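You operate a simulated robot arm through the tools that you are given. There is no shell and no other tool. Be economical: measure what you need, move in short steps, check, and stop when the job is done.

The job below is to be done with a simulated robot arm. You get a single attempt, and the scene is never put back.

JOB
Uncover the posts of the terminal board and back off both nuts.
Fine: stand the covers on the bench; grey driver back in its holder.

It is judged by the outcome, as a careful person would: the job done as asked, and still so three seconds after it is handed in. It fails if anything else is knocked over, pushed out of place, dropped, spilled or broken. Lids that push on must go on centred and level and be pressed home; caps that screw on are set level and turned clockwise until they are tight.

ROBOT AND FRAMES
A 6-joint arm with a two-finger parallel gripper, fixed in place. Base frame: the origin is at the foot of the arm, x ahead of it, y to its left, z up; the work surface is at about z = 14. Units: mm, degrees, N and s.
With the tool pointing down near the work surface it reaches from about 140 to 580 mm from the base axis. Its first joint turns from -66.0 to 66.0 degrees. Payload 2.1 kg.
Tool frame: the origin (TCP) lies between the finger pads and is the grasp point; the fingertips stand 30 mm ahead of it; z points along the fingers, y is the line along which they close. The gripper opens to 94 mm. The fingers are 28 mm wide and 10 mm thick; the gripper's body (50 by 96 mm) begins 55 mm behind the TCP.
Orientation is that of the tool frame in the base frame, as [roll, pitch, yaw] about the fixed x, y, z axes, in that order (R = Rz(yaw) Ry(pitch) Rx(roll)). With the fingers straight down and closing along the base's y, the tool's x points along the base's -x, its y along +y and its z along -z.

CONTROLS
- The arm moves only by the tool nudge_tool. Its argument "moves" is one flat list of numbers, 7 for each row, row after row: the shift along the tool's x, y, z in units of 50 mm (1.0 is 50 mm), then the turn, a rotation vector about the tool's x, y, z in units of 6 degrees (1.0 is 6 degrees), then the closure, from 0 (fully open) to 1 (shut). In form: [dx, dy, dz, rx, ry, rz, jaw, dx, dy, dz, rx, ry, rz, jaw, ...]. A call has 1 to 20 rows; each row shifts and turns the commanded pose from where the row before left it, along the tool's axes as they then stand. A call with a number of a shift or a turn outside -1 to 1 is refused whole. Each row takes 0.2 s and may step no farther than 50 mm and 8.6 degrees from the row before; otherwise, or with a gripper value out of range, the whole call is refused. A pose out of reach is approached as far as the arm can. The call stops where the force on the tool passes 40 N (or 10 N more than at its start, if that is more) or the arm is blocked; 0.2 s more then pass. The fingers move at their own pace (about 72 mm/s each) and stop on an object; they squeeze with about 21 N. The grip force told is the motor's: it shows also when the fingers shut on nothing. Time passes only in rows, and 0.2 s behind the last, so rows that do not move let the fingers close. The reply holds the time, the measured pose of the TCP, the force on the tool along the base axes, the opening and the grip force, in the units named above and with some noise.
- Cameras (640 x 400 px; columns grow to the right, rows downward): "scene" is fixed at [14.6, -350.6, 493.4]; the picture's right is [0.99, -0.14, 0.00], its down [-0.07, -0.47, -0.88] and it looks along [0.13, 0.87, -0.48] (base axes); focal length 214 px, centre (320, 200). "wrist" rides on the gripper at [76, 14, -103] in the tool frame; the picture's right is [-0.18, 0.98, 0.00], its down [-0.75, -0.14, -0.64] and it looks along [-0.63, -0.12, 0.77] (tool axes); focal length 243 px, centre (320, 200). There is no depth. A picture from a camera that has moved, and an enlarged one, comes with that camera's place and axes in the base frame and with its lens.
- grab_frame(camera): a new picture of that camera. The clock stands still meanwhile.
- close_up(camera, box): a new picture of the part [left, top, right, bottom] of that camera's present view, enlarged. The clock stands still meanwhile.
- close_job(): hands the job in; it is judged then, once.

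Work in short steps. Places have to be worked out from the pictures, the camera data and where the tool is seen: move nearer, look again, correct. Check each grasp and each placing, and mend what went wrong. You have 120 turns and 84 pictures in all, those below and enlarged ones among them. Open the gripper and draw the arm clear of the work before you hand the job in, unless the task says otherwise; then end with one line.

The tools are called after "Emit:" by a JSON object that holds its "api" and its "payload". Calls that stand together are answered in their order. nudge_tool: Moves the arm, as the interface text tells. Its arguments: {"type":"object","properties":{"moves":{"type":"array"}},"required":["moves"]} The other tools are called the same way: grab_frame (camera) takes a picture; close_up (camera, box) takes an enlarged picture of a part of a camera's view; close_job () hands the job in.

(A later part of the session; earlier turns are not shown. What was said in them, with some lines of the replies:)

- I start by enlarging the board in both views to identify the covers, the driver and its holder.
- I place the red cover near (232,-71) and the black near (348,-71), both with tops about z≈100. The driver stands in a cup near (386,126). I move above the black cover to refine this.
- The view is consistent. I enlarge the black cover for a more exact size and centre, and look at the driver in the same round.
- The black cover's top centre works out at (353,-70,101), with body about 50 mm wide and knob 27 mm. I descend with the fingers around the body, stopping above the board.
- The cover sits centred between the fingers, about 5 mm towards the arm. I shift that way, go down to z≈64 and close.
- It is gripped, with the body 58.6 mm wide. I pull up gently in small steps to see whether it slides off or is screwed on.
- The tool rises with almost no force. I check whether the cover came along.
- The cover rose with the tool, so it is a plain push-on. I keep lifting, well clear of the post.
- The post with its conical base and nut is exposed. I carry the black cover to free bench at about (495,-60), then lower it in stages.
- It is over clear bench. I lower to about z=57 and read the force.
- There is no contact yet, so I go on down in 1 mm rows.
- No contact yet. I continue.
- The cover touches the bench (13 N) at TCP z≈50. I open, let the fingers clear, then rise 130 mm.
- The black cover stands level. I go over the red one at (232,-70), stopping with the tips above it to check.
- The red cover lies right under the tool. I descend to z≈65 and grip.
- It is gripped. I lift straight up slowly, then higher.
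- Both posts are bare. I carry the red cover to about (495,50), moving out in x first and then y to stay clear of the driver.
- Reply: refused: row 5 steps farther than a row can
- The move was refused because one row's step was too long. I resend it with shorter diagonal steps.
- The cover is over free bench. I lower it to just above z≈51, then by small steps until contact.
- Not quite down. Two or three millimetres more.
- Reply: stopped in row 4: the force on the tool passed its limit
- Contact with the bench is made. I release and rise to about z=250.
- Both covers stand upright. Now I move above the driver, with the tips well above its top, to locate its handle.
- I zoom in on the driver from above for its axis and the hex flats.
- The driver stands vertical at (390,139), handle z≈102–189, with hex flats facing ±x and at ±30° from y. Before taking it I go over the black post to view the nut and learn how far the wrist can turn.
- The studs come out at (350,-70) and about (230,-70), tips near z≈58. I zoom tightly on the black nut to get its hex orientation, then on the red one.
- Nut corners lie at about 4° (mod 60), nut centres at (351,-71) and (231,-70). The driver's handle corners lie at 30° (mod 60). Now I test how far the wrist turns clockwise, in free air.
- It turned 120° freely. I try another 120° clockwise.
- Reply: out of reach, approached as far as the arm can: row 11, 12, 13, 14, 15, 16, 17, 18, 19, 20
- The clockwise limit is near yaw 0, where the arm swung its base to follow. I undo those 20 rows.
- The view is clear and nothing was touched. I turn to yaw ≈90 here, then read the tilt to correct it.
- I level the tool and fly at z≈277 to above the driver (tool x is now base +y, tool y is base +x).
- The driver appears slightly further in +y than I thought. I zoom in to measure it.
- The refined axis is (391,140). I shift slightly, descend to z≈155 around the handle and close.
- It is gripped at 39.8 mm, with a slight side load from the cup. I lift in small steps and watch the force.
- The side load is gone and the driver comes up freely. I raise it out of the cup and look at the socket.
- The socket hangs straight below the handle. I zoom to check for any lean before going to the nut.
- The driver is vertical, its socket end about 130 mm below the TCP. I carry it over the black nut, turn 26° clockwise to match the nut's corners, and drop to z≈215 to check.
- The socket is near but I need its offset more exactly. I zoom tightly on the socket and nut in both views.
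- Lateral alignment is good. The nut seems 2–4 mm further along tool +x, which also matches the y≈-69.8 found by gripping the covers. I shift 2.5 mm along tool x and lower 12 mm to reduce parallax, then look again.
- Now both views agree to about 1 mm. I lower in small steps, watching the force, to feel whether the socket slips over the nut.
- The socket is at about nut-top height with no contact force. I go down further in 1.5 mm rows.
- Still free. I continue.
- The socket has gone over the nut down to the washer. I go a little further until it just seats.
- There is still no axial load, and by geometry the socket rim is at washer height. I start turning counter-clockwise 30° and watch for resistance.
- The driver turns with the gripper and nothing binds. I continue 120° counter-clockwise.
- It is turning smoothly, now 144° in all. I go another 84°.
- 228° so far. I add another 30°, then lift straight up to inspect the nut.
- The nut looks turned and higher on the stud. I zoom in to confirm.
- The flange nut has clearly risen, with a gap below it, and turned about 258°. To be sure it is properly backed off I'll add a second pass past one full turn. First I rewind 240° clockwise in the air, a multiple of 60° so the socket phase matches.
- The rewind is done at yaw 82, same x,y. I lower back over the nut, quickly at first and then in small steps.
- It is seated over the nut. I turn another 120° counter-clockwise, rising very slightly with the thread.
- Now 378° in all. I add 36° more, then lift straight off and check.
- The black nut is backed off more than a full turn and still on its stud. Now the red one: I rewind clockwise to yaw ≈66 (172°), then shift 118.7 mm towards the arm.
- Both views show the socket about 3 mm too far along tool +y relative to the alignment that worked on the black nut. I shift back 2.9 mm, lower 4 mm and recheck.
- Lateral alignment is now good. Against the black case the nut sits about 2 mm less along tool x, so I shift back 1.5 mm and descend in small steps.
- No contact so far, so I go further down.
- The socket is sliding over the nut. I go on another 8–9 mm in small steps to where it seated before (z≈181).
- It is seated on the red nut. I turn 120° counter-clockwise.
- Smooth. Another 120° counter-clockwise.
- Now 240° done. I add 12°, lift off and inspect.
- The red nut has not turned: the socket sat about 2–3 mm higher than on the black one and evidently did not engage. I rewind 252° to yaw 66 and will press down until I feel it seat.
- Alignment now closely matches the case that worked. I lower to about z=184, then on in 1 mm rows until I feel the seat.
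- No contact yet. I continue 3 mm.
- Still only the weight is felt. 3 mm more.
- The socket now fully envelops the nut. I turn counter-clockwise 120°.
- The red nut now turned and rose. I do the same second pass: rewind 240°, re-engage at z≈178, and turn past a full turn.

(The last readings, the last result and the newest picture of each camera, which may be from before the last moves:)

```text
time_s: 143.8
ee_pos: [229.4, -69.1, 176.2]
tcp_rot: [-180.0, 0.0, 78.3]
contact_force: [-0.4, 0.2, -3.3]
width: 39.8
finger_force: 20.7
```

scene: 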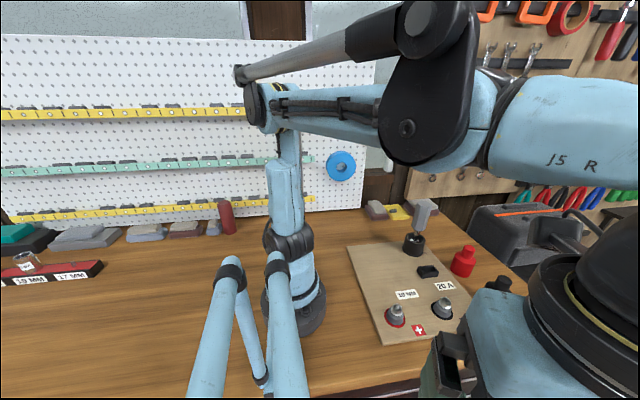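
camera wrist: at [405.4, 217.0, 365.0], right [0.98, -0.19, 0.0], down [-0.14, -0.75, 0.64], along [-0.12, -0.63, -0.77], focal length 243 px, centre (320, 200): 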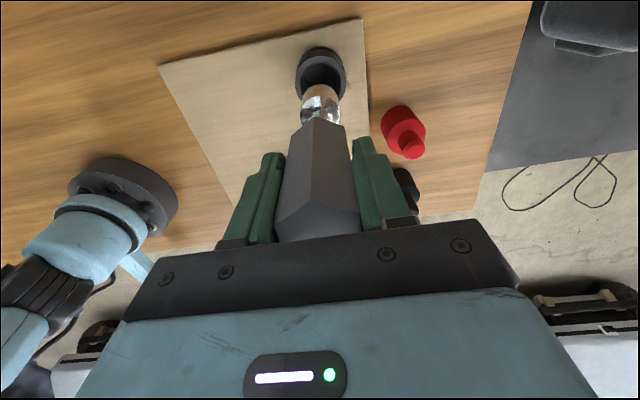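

It went on without contact to z≈177. I turn 156° counter-clockwise over two calls, then lift and check.

Emit:
{"api": "nudge_tool", "payload": {"moves": [0, 0, 0, 0, 0, -1, 1, 0, 0, 0, 0, 0, -1, 1, 0, 0, 0, 0, 0, -1, 1, 0, 0, 0, 0, 0, -1, 1, 0, 0, 0, 0, 0, -1, 1, 0, 0, 0, 0, 0, -1, 1, 0, 0, 0, 0, 0, -1, 1, 0, 0, 0, 0, 0, -1, 1, 0, 0, 0, 0, 0, -1, 1, 0, 0, 0, 0, 0, -1, 1, 0, 0, 0, 0, 0, -1, 1, 0, 0, 0, 0, 0, -1, 1, 0, 0, 0, 0, 0, -1, 1, 0, 0, 0, 0, 0, -1, 1, 0, 0, 0, 0, 0, -1, 1, 0, 0, 0, 0, 0, -1, 1, 0, 0, 0, 0, 0, -1, 1, 0, 0, 0, 0, 0, -1, 1, 0, 0, 0, 0, 0, -1, 1, 0, 0, 0, 0, 0, -1, 1]}}

Emit:
{"api": "nudge_tool", "payload": {"moves": [0, 0, 0, 0, 0, -1, 1, 0, 0, 0, 0, 0, -1, 1, 0, 0, 0, 0, 0, -1, 1, 0, 0, 0, 0, 0, -1, 1, 0, 0, 0, 0, 0, -1, 1, 0, 0, 0, 0, 0, -1, 1, 0, 0, 0, 0, 0, 0, 1, 0, 0, -0.1, 0, 0, 0, 1, 0, 0, -0.2, 0, 0, 0, 1, 0, 0, -0.4, 0, 0, 0, 1, 0, 0, -0.5, 0, 0, 0, 1, 0, 0, -0.5, 0, 0, 0, 1, 0, 0, 0, 0, 0, 0, 1]}}

Emit:
{"api": "close_up", "payload": {"camera": "scene", "box": [380, 285, 460, 335]}}

```text
time_s: 148.0
ee_pos: [229.7, -70.5, 176.6]
tcp_rot: [-179.9, -0.1, -161.7]
contact_force: [-0.5, 0.2, -2.6]
width: 39.9
finger_force: 20.6
```

```text
time_s: 150.8
ee_pos: [232.3, -67.1, 262.4]
tcp_rot: [-180.0, -0.1, -125.8]
contact_force: [-0.7, -0.8, -3.1]
width: 39.6
finger_force: 20.6
```

```text
8.00 times, centred on (420, 310) of scene
camera zoom: at [14.6, -350.6, 493.4], right [0.99, -0.14, 0.0], down [-0.07, -0.47, -0.88], along [0.13, 0.87, -0.48], focal length 1716 px, centre (-480, -680)
```

zoom: 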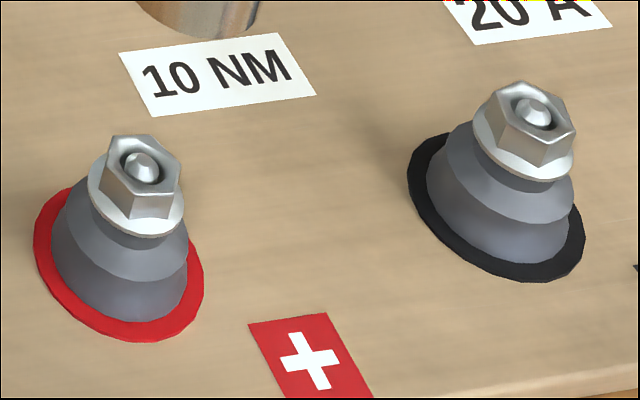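

Both nuts are visibly backed off and still on their studs. Now the driver goes back: I rewind to yaw 90, the orientation it was taken in, and carry it back over the cup by exact dead reckoning.

Emit:
{"api": "nudge_tool", "payload": {"moves": [0, 0, 0, 0, 0, 1, 1, 0, 0, 0, 0, 0, 1, 1, 0, 0, 0, 0, 0, 1, 1, 0, 0, 0, 0, 0, 1, 1, 0, 0, 0, 0, 0, 1, 1, 0, 0, 0, 0, 0, 1, 1, 0, 0, 0, 0, 0, 1, 1, 0, 0, 0, 0, 0, 1, 1, 0, 0, 0, 0, 0, 1, 1, 0, 0, 0, 0, 0, 1, 1, 0, 0, 0, 0, 0, 1, 1, 0, 0, 0, 0, 0, 1, 1, 0, 0, 0, 0, 0, 1, 1, 0, 0, 0, 0, 0, 1, 1, 0, 0, 0, 0, 0, 1, 1, 0, 0, 0, 0, 0, 1, 1, 0, 0, 0, 0, 0, 1, 1, 0, 0, 0, 0, 0, 1, 1, 0, 0, 0, 0, 0, 1, 1, 0, 0, 0, 0, 0, 1, 1]}}

Emit:
{"api": "nudge_tool", "payload": {"moves": [0, 0, 0, 0, 0, 1, 1, 0, 0, 0, 0, 0, 1, 1, 0, 0, 0, 0, 0, 1, 1, 0, 0, 0, 0, 0, 1, 1, 0, 0, 0, 0, 0, 0, 1, 0.6967, 0.5307, 0, 0, 0, 0, 1, 0.6967, 0.5307, 0, 0, 0, 0, 1, 0.6967, 0.5307, 0, 0, 0, 0, 1, 0.6967, 0.5307, 0, 0, 0, 0, 1, 0.6967, 0.5307, 0, 0, 0, 0, 1, 0.6967, 0.5307, 0, 0, 0, 0, 1, 0, 0, 0, 0, 0, 0, 1, 0, 0, 0, 0, 0, 0, 1]}}

Emit:
{"api": "close_up", "payload": {"camera": "wrist", "box": [250, 40, 390, 240]}}

Emit:
{"api": "close_up", "payload": {"camera": "scene", "box": [385, 190, 455, 260]}}

```text
time_s: 155.0
ee_pos: [230.2, -71.4, 261.1]
tcp_rot: [180.0, 0.0, 114.0]
contact_force: [-0.7, 0.4, -2.7]
width: 39.8
finger_force: 21.0
```

```text
time_s: 157.8
ee_pos: [389.6, 141.2, 258.5]
tcp_rot: [-180.0, -0.1, 90.2]
contact_force: [0.2, -0.4, -2.3]
width: 40.0
finger_force: 21.4
```

```text
2.00 times, centred on (320, 140) of wrist
camera zoom: at [404.1, 216.6, 360.1], right [0.98, -0.18, 0.0], down [-0.14, -0.75, 0.64], along [-0.12, -0.63, -0.77], focal length 485 px, centre (320, 320)
```

zoom: 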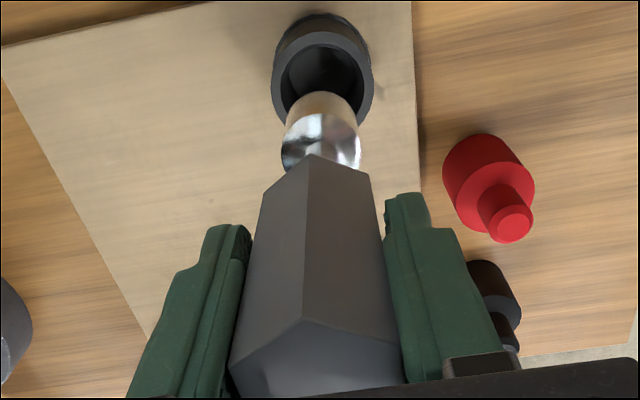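

```text
5.71 times, centred on (420, 225) of scene
camera zoom: at [14.6, -350.6, 493.4], right [0.99, -0.14, 0.0], down [-0.07, -0.47, -0.88], along [0.13, 0.87, -0.48], focal length 1226 px, centre (-251, 57)
```

zoom: 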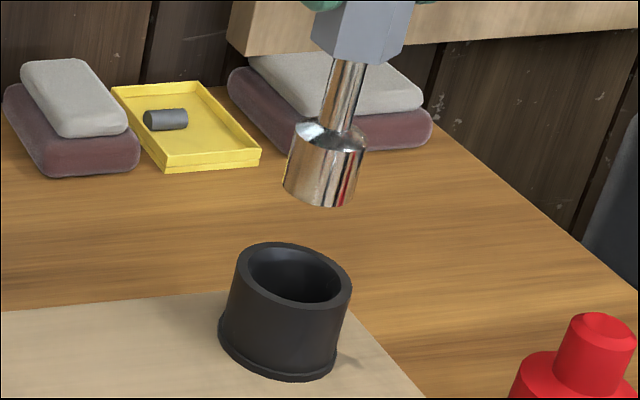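

The view matches the one taken right after lifting out, so I am over the cup. I lower to just above the rim, then gently in.

Emit:
{"api": "nudge_tool", "payload": {"moves": [0, 0, 0.4, 0, 0, 0, 1, 0, 0, 0.4, 0, 0, 0, 1, 0, 0, 0.2, 0, 0, 0, 1, 0, 0, 0.1, 0, 0, 0, 1, 0, 0, 0.08, 0, 0, 0, 1, 0, 0, 0.08, 0, 0, 0, 1, 0, 0, 0.08, 0, 0, 0, 1, 0, 0, 0.08, 0, 0, 0, 1, 0, 0, 0, 0, 0, 0, 1]}}

Emit:
{"api": "close_up", "payload": {"camera": "scene", "box": [385, 190, 455, 260]}}

```text
time_s: 159.8
ee_pos: [386.3, 139.9, 190.2]
tcp_rot: [179.9, -0.1, 90.2]
contact_force: [1.4, 4.2, -1.4]
width: 40.2
finger_force: 21.2
```

```text
5.71 times, centred on (420, 225) of scene
camera zoom: at [14.6, -350.6, 493.4], right [0.99, -0.14, 0.0], down [-0.07, -0.47, -0.88], along [0.13, 0.87, -0.48], focal length 1226 px, centre (-251, 57)
```

zoom: 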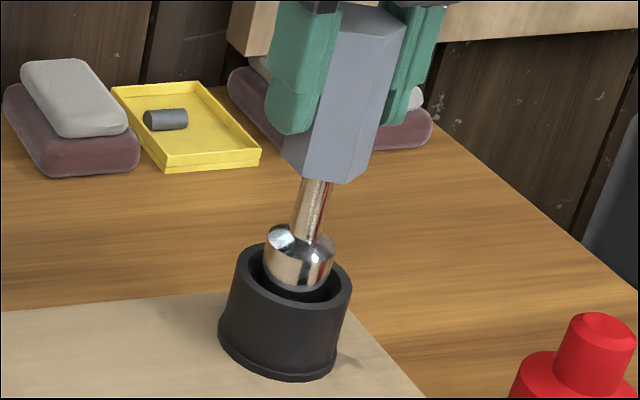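

The socket is inside the cup, with a light push towards +y. I ease 1 mm in +y and 0.5 mm in +x and continue down.

Emit:
{"api": "nudge_tool", "payload": {"moves": [0.02, 0.01, 0.04, 0, 0, 0, 1, 0, 0, 0.08, 0, 0, 0, 1, 0, 0, 0.08, 0, 0, 0, 1, 0, 0, 0.08, 0, 0, 0, 1, 0, 0, 0, 0, 0, 0, 1]}}

```text
time_s: 161.0
ee_pos: [388.5, 140.4, 176.2]
tcp_rot: [180.0, 0.0, 90.1]
contact_force: [0.3, -0.5, -2.0]
width: 39.8
finger_force: 21.1
```

The side force is gone. I continue to z≈160, then in fine steps.

Emit:
{"api": "nudge_tool", "payload": {"moves": [0, 0, 0.1, 0, 0, 0, 1, 0, 0, 0.1, 0, 0, 0, 1, 0, 0, 0.08, 0, 0, 0, 1, 0, 0, 0.04, 0, 0, 0, 1, 0, 0, 0, 0, 0, 0, 1]}}

```text
time_s: 162.2
ee_pos: [388.1, 140.9, 160.1]
tcp_rot: [-180.0, 0.1, 90.2]
contact_force: [-0.8, -0.7, -3.1]
width: 40.2
finger_force: 20.9
```

No contact yet. I go 5 mm more in 1 mm rows.

Emit:
{"api": "nudge_tool", "payload": {"moves": [0, 0, 0.02, 0, 0, 0, 1, 0, 0, 0.02, 0, 0, 0, 1, 0, 0, 0.02, 0, 0, 0, 1, 0, 0, 0.02, 0, 0, 0, 1, 0, 0, 0, 0, 0, 0, 1]}}

```text
time_s: 163.4
ee_pos: [388.9, 140.2, 156.7]
tcp_rot: [-179.9, 0.0, 90.2]
contact_force: [-2.1, -0.9, 13.2]
width: 39.9
finger_force: 21.6
```

The driver has bottomed in the cup (13 N up). I open the fingers and rise.

Emit:
{"api": "nudge_tool", "payload": {"moves": [0, 0, -0.02, 0, 0, 0, 0.5, 0, 0, 0, 0, 0, 0, 0.3, 0, 0, 0, 0, 0, 0, 0, 0, 0, 0, 0, 0, 0, 0, 0, 0, -0.5, 0, 0, 0, 0, 0, 0, -0.8, 0, 0, 0, 0, 0, 0, -0.8, 0, 0, 0, 0, 0, 0, -0.8, 0, 0, 0, 0, 0, 0, 0, 0, 0, 0, 0]}}

Emit:
{"api": "grab_frame", "payload": {"camera": "scene"}}

Emit:
{"api": "close_up", "payload": {"camera": "scene", "box": [370, 180, 530, 340]}}

```text
time_s: 165.4
ee_pos: [390.0, 139.0, 305.1]
tcp_rot: [-180.0, 0.0, 90.2]
contact_force: [0.0, 0.0, -0.8]
width: 94.2
finger_force: 0.0
```

```text
14 pictures are left
```

scene: 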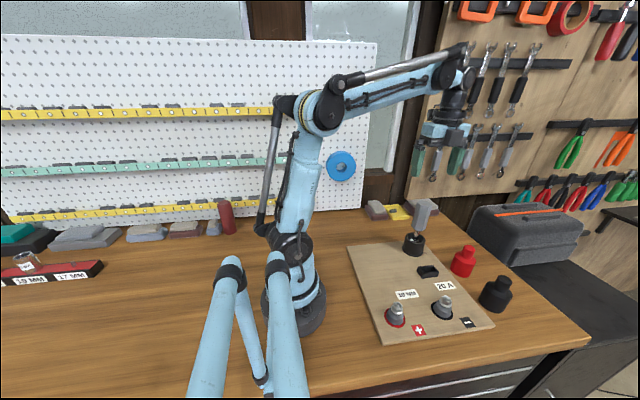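

```text
2.50 times, centred on (450, 260) of scene
camera zoom: at [14.6, -350.6, 493.4], right [0.99, -0.14, 0.0], down [-0.07, -0.47, -0.88], along [0.13, 0.87, -0.48], focal length 536 px, centre (-5, 50)
```

zoom: 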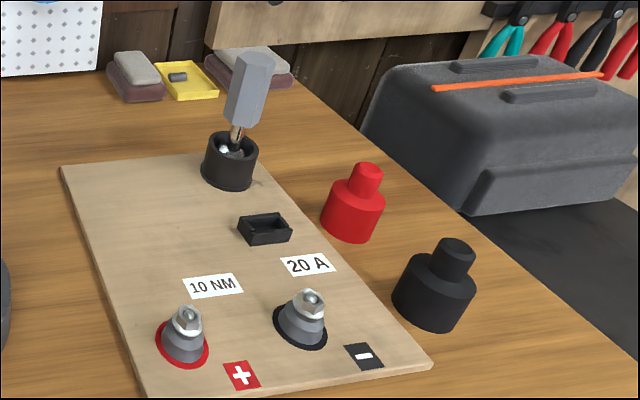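

The driver stands in its cup, the covers stand on the bench and both nuts are backed off. I draw the arm clear and hand in.

Emit:
{"api": "nudge_tool", "payload": {"moves": [0, 0, -0.8, 0, 0, 0, 0, -0.7, -0.5, -0.3, 0, 0, 0, 0, -0.7, -0.5, -0.3, 0, 0, 0, 0, -0.7, -0.5, 0, 0, 0, 0, 0, 0, 0, 0, 0, 0, 0, 0]}}

Emit:
{"api": "close_job", "payload": {}}

```text
time_s: 166.6
ee_pos: [310.6, 34.5, 375.7]
tcp_rot: [-179.9, 0.0, 90.2]
contact_force: [-0.5, -0.2, -0.3]
width: 93.9
finger_force: 0.1
```

```text
The job is handed in.
```

Job handed in: both covers are standing on the bench, both nuts are backed off about a full turn or more and still on their studs, and the grey driver is back in its holder.
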